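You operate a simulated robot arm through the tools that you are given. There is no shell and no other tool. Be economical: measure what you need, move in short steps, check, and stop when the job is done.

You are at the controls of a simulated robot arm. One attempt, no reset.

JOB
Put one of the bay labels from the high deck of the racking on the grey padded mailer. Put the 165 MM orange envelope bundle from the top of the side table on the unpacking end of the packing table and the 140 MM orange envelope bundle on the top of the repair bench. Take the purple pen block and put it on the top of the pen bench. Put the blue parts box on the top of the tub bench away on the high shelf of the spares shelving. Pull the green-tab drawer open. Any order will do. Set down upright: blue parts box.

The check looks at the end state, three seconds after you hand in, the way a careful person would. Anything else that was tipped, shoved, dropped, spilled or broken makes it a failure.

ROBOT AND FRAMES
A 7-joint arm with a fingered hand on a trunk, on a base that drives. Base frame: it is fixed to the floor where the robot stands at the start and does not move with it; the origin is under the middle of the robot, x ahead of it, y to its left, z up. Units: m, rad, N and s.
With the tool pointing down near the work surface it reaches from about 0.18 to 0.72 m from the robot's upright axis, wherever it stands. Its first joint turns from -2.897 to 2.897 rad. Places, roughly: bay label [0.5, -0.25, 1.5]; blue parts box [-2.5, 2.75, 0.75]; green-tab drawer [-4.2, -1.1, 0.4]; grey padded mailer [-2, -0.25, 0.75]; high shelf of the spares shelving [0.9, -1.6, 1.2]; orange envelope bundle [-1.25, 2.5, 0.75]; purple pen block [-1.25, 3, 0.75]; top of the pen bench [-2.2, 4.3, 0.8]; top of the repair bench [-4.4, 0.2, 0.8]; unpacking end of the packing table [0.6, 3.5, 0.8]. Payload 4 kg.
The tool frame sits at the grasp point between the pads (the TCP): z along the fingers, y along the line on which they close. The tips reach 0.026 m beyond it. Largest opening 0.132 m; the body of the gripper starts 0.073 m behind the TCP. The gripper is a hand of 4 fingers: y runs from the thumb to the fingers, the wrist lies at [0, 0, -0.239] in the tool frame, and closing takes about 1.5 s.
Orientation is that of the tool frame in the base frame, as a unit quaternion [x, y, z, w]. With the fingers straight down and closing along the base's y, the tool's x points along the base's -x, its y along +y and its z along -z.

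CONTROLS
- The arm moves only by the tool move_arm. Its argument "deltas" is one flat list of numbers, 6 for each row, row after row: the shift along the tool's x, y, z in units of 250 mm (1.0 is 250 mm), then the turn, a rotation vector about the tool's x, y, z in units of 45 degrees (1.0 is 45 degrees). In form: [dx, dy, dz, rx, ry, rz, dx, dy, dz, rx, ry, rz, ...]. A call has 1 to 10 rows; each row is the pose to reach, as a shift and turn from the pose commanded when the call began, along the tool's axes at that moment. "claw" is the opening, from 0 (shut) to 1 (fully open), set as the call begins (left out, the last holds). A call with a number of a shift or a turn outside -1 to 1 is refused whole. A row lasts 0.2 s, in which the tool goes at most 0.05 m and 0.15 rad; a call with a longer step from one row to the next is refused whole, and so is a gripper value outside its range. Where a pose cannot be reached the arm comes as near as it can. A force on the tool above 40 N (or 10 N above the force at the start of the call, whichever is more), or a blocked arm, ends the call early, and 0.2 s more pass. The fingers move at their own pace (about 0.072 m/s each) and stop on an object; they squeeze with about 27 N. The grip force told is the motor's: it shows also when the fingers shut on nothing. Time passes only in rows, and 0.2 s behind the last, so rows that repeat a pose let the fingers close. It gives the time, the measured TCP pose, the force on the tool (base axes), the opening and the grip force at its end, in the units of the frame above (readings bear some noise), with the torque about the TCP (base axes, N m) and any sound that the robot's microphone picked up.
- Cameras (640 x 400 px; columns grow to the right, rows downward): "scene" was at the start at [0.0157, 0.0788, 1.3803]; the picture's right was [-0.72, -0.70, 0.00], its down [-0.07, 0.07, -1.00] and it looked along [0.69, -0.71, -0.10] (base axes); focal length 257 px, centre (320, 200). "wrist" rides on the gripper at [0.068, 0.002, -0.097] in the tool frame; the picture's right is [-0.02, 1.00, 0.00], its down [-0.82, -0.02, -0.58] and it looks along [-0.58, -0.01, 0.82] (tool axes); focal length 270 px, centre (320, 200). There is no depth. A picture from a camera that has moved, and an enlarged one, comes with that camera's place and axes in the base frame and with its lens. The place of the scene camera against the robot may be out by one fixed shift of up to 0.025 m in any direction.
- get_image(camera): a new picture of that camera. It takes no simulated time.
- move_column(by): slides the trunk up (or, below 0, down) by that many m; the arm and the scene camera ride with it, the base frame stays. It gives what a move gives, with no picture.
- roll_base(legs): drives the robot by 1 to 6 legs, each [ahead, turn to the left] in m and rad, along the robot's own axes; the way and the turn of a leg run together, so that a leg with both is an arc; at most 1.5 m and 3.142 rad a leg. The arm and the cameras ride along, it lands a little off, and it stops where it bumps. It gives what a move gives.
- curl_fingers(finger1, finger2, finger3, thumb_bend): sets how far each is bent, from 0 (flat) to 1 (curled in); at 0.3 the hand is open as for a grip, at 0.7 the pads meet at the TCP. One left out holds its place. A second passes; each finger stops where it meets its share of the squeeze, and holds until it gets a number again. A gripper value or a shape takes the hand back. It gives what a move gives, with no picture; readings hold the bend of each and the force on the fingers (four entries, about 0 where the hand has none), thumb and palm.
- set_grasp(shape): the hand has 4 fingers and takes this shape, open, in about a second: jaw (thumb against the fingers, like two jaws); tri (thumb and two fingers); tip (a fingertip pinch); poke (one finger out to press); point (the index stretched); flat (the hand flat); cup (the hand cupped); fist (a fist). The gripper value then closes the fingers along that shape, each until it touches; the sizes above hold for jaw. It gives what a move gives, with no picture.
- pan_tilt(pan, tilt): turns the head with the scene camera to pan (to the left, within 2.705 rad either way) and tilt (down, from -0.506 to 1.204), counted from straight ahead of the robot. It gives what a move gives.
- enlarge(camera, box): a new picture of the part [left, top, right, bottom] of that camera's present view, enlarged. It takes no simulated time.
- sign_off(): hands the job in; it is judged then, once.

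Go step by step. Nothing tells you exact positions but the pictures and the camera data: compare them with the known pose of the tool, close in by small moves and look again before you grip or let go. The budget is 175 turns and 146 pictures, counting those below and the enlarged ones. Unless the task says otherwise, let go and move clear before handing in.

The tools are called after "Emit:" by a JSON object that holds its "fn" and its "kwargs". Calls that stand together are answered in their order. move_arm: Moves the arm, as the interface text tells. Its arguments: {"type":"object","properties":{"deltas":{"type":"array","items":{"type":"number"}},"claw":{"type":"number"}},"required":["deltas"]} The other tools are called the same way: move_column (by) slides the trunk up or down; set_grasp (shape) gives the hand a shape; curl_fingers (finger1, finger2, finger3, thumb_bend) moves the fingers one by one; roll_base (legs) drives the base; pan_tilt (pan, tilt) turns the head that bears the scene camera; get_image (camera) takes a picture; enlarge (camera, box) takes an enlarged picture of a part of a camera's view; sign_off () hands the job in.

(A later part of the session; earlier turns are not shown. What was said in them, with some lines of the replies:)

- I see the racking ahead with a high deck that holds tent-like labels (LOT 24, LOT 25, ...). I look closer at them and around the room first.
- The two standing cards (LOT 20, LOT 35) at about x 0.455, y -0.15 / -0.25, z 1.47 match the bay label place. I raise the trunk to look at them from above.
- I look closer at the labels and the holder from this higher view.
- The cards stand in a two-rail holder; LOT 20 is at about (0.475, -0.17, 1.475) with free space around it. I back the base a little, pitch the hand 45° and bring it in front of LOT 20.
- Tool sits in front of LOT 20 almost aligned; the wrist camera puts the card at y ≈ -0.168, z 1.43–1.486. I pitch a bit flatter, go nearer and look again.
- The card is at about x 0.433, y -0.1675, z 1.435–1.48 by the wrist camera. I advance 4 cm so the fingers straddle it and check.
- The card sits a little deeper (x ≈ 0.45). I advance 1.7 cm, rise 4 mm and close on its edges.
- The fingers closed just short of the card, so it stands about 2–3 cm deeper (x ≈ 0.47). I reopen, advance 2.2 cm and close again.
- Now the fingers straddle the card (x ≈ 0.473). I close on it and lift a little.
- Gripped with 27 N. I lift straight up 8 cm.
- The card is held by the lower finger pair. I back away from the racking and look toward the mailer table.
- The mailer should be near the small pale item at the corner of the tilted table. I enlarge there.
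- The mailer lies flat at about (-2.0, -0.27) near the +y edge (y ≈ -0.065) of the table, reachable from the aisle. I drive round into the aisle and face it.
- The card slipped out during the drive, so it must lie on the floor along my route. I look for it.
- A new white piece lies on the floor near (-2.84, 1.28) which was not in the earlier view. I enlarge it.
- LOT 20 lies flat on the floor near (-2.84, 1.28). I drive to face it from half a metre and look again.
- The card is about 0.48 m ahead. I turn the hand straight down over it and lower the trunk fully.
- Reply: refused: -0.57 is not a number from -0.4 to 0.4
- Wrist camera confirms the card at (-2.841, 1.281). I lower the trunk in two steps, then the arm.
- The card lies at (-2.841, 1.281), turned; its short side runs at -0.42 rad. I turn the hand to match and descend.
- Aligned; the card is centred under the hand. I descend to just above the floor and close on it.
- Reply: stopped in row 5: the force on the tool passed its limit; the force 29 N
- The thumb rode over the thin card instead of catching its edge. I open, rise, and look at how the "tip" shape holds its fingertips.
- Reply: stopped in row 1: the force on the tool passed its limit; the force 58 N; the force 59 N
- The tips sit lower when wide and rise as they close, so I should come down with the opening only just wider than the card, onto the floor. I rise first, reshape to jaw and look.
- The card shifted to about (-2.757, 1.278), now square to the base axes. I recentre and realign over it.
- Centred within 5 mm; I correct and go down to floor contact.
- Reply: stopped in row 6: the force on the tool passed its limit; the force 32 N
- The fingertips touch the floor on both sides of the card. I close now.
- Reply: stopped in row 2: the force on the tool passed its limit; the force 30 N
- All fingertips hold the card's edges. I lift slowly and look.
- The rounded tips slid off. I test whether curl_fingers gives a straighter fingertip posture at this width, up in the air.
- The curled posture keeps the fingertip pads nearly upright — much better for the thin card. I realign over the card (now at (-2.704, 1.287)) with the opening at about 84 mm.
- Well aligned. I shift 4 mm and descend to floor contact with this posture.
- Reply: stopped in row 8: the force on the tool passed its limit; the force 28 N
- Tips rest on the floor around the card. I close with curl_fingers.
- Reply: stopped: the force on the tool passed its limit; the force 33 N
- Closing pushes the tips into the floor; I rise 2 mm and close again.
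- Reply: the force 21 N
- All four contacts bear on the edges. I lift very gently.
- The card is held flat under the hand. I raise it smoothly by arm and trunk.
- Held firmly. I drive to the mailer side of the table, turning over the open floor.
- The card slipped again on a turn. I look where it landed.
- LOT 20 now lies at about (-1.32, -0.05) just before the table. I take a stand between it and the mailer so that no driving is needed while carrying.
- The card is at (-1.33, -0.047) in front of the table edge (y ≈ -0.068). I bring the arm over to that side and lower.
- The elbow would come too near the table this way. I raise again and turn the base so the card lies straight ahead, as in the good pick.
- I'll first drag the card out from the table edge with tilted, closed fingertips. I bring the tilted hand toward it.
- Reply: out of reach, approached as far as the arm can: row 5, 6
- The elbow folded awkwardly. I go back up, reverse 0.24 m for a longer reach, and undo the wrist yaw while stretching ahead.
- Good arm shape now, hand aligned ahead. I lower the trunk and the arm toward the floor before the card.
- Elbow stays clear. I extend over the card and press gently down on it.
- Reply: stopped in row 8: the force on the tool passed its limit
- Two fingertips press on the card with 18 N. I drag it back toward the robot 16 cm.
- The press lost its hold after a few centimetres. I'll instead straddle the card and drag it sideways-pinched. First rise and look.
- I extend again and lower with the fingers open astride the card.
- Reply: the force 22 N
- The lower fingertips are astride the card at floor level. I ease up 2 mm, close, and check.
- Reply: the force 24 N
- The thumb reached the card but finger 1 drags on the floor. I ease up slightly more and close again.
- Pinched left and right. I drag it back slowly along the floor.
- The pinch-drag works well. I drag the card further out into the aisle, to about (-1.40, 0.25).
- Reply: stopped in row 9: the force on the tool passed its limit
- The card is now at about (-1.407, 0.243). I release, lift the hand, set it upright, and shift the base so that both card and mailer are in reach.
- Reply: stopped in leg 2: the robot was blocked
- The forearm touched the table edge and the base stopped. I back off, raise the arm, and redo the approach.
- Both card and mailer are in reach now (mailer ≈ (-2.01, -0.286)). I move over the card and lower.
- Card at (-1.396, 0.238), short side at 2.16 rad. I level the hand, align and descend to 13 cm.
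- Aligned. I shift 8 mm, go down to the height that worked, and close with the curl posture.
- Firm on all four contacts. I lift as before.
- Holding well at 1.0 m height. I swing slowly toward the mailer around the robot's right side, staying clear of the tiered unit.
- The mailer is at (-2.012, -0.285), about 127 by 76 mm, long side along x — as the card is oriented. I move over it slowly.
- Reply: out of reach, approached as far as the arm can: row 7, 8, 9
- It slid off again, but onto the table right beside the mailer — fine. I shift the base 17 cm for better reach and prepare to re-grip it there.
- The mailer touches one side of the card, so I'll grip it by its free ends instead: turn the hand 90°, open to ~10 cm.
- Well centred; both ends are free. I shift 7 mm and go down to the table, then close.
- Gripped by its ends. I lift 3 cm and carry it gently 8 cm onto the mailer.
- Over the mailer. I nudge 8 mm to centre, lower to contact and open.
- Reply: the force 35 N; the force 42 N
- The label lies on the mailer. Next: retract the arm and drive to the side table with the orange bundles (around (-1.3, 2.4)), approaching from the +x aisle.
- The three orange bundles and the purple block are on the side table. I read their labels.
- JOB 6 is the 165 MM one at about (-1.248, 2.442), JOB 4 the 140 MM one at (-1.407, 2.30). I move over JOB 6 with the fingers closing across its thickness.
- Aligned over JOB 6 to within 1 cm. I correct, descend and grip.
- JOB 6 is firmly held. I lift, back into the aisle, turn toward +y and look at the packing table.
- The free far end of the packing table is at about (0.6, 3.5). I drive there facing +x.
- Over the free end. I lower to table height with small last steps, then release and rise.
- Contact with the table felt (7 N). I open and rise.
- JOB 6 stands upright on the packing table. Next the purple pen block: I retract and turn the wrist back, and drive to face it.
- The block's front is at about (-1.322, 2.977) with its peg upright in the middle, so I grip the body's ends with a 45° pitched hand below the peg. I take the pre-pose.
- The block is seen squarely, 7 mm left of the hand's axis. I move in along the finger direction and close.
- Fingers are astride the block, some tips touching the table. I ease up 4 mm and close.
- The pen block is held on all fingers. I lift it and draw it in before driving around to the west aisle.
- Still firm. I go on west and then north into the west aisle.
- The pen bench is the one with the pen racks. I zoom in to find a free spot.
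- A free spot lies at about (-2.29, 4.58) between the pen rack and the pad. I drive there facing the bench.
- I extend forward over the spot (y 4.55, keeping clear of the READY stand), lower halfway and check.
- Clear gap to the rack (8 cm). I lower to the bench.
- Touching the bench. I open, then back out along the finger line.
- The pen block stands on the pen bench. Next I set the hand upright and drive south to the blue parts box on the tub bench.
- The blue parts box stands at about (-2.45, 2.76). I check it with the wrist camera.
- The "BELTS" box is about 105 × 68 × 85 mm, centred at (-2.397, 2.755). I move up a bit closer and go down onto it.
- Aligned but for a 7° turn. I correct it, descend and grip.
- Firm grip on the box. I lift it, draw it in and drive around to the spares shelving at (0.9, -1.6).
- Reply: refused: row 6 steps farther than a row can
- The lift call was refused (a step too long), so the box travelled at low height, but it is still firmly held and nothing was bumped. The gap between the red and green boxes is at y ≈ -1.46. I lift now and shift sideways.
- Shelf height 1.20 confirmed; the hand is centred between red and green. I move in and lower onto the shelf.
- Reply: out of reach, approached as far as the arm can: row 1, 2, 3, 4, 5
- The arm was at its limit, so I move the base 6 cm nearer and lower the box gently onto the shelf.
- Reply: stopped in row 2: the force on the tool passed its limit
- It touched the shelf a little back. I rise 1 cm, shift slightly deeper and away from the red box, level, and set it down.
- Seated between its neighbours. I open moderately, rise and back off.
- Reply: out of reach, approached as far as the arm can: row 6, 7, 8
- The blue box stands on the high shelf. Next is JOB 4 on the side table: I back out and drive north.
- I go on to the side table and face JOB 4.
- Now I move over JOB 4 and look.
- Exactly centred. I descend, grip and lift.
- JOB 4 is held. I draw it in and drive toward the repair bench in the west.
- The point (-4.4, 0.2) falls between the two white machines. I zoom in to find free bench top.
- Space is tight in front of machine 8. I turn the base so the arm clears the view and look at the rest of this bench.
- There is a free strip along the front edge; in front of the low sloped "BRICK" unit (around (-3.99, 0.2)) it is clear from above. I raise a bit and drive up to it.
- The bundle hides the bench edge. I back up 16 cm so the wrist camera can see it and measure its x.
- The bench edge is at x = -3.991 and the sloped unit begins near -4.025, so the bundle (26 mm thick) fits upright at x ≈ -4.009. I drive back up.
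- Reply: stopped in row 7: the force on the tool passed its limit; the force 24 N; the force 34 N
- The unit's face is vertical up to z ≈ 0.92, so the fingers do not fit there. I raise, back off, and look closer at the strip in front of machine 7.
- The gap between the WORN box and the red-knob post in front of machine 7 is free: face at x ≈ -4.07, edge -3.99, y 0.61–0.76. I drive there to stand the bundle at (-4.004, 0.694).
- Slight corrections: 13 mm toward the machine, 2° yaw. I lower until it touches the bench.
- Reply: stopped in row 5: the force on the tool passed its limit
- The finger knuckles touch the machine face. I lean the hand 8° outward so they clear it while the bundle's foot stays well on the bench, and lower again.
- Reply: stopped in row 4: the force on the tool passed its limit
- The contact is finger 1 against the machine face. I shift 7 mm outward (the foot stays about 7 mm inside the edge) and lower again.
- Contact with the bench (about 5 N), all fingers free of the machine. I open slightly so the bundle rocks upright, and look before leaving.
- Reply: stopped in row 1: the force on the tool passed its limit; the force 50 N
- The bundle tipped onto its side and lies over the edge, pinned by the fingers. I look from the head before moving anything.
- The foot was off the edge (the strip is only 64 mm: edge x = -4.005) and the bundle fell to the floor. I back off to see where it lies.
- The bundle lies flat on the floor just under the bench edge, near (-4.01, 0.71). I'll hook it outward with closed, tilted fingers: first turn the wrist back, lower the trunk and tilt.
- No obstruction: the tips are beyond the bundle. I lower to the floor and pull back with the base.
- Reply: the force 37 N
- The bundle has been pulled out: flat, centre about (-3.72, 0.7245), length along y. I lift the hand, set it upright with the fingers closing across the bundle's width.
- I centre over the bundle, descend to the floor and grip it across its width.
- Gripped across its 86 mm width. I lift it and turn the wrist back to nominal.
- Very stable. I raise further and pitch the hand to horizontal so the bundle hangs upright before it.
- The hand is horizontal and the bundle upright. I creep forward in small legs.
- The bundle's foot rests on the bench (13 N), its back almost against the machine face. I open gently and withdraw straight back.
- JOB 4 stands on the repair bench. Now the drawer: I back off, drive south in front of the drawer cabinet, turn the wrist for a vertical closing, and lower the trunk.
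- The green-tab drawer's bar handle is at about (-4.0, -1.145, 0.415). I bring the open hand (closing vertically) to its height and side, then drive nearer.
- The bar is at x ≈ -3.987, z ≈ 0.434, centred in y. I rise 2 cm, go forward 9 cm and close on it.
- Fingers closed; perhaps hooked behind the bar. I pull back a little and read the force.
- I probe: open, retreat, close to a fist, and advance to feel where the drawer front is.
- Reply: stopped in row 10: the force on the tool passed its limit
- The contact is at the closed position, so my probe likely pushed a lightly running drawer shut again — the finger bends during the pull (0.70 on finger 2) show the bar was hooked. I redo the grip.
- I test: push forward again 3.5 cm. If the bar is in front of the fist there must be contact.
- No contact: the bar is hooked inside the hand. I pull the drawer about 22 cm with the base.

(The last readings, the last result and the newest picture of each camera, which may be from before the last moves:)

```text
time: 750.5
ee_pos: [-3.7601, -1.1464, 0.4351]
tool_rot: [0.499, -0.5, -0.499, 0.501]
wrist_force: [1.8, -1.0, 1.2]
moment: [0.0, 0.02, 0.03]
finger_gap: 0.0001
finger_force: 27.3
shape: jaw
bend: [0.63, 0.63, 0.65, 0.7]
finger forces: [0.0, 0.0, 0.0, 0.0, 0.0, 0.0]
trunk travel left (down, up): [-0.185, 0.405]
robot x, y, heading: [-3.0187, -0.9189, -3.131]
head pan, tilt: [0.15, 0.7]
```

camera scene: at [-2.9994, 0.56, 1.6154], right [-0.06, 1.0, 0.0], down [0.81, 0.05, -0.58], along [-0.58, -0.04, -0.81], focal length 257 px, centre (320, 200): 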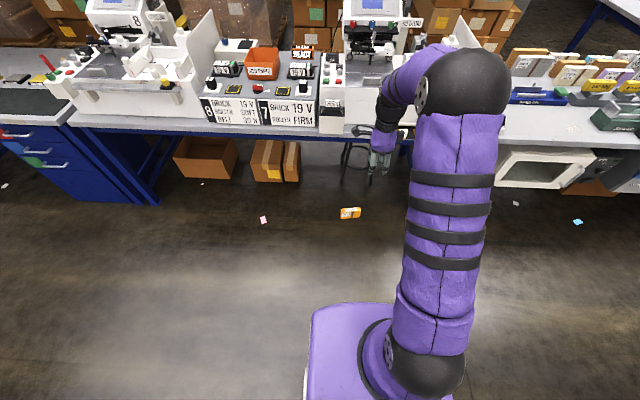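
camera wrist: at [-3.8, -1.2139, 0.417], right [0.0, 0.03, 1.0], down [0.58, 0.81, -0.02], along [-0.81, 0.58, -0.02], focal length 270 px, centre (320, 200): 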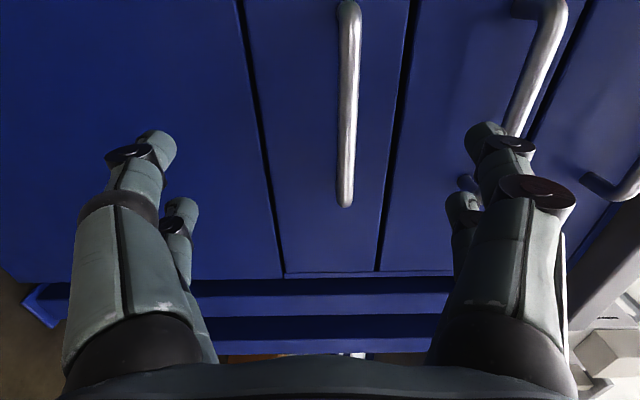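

The finger deflection and the −2 N pull show the drawer followed. I open the hand fully and back away.

Emit:
{"fn": "move_arm", "kwargs": {"deltas": [0, 0, 0, 0, 0, 0, 0, 0, 0, 0, 0, 0, 0, 0, 0, 0, 0, 0, 0, 0, 0, 0, 0, 0, 0, 0, 0, 0, 0, 0, 0, 0, 0, 0, 0, 0, 0, 0, 0, 0, 0, 0, 0, 0, 0, 0, 0, 0, 0, 0, 0, 0, 0, 0], "claw": 1}}

Emit:
{"fn": "roll_base", "kwargs": {"legs": [[-0.25, 0]]}}

```text
time: 752.5
ee_pos: [-3.7609, -1.1454, 0.4356]
tool_rot: [0.499, -0.5, -0.499, 0.502]
wrist_force: [0.7, 0.3, 0.2]
moment: [-0.01, -0.03, 0.0]
finger_gap: 0.132
finger_force: 0.0
shape: jaw
bend: [0.3, 0.3, 0.3, 0.3]
finger forces: [0.0, 0.0, 0.1, 0.1, 0.0, 0.0]
trunk travel left (down, up): [-0.185, 0.405]
robot x, y, heading: [-3.0177, -0.9175, -3.129]
head pan, tilt: [0.15, 0.7]
```

```text
time: 754.2
ee_pos: [-3.5991, -1.1452, 0.4361]
tool_rot: [0.501, -0.499, -0.499, 0.501]
wrist_force: [0.3, 0.4, 0.4]
moment: [-0.02, -0.02, 0.01]
finger_gap: 0.132
finger_force: 0.0
shape: jaw
bend: [0.3, 0.3, 0.3, 0.3]
finger forces: [0.0, 0.1, 0.0, 0.1, 0.0, 0.0]
trunk travel left (down, up): [-0.185, 0.405]
robot x, y, heading: [-2.8616, -0.916, -3.143]
head pan, tilt: [0.15, 0.7]
stopped in leg 1: the robot was blocked; the commanded pose is now the measured one
```

The base touched something behind while backing, with the hand already clear. I ease forward 3 cm and hand in.

Emit:
{"fn": "roll_base", "kwargs": {"legs": [[0.03, 0]]}}

Emit:
{"fn": "sign_off", "kwargs": {}}

```text
time: 755.0
ee_pos: [-3.6279, -1.1454, 0.4367]
tool_rot: [0.5, -0.499, -0.499, 0.501]
wrist_force: [-0.3, -0.5, 0.5]
moment: [0.02, -0.02, -0.02]
finger_gap: 0.1321
finger_force: 0.1
shape: jaw
bend: [0.3, 0.3, 0.3, 0.3]
finger forces: [0.0, 0.0, 0.0, 0.0, 0.0, 0.0]
trunk travel left (down, up): [-0.185, 0.405]
robot x, y, heading: [-2.8888, -0.9168, -3.134]
head pan, tilt: [0.15, 0.7]
```

```text
The job is handed in.
```

I handed the job in. Five of the six placements were confirmed in pictures. The green-tab drawer's opening rests on force and finger readings only, because no pictures were left.

| Item | End state | How I know |
|---|---|---|
| Bay label (LOT 20) | Lying flat on the grey padded mailer | Wrist picture |
| 165 MM bundle (JOB 6) | Upright on the unpacking end of the packing table | Wrist picture |
| 140 MM bundle (JOB 4) | Standing on its short end on the front strip of the repair bench, beside machine 7 | Wrist picture |
| Purple pen block | Upright on the pen bench | Wrist picture |
| Blue parts box (BELTS) | Upright on the high shelf, between the red and green boxes | Wrist picture |
| Green-tab drawer | Pulled out about 20 cm | Force and finger readings only |

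These could count against the result:
- **Label:** LOT 20 slipped from the hand three times, twice onto the floor and once onto the table, before it ended on the mailer.
- **140 MM bundle:** JOB 4 fell off the repair bench once. I recovered it from the floor and set it down again.
- **Blue parts box:** an arm lift was refused, so I drove off with the box still at bench height and it slid across the tub bench. The base did not stop on anything.
- **Base contact:** the base was blocked twice. The arm touched the edge of the mailer's table, and later the base hit something while backing away from the drawer. After the first, the items in view looked undisturbed; after the second I had no pictures left to check.
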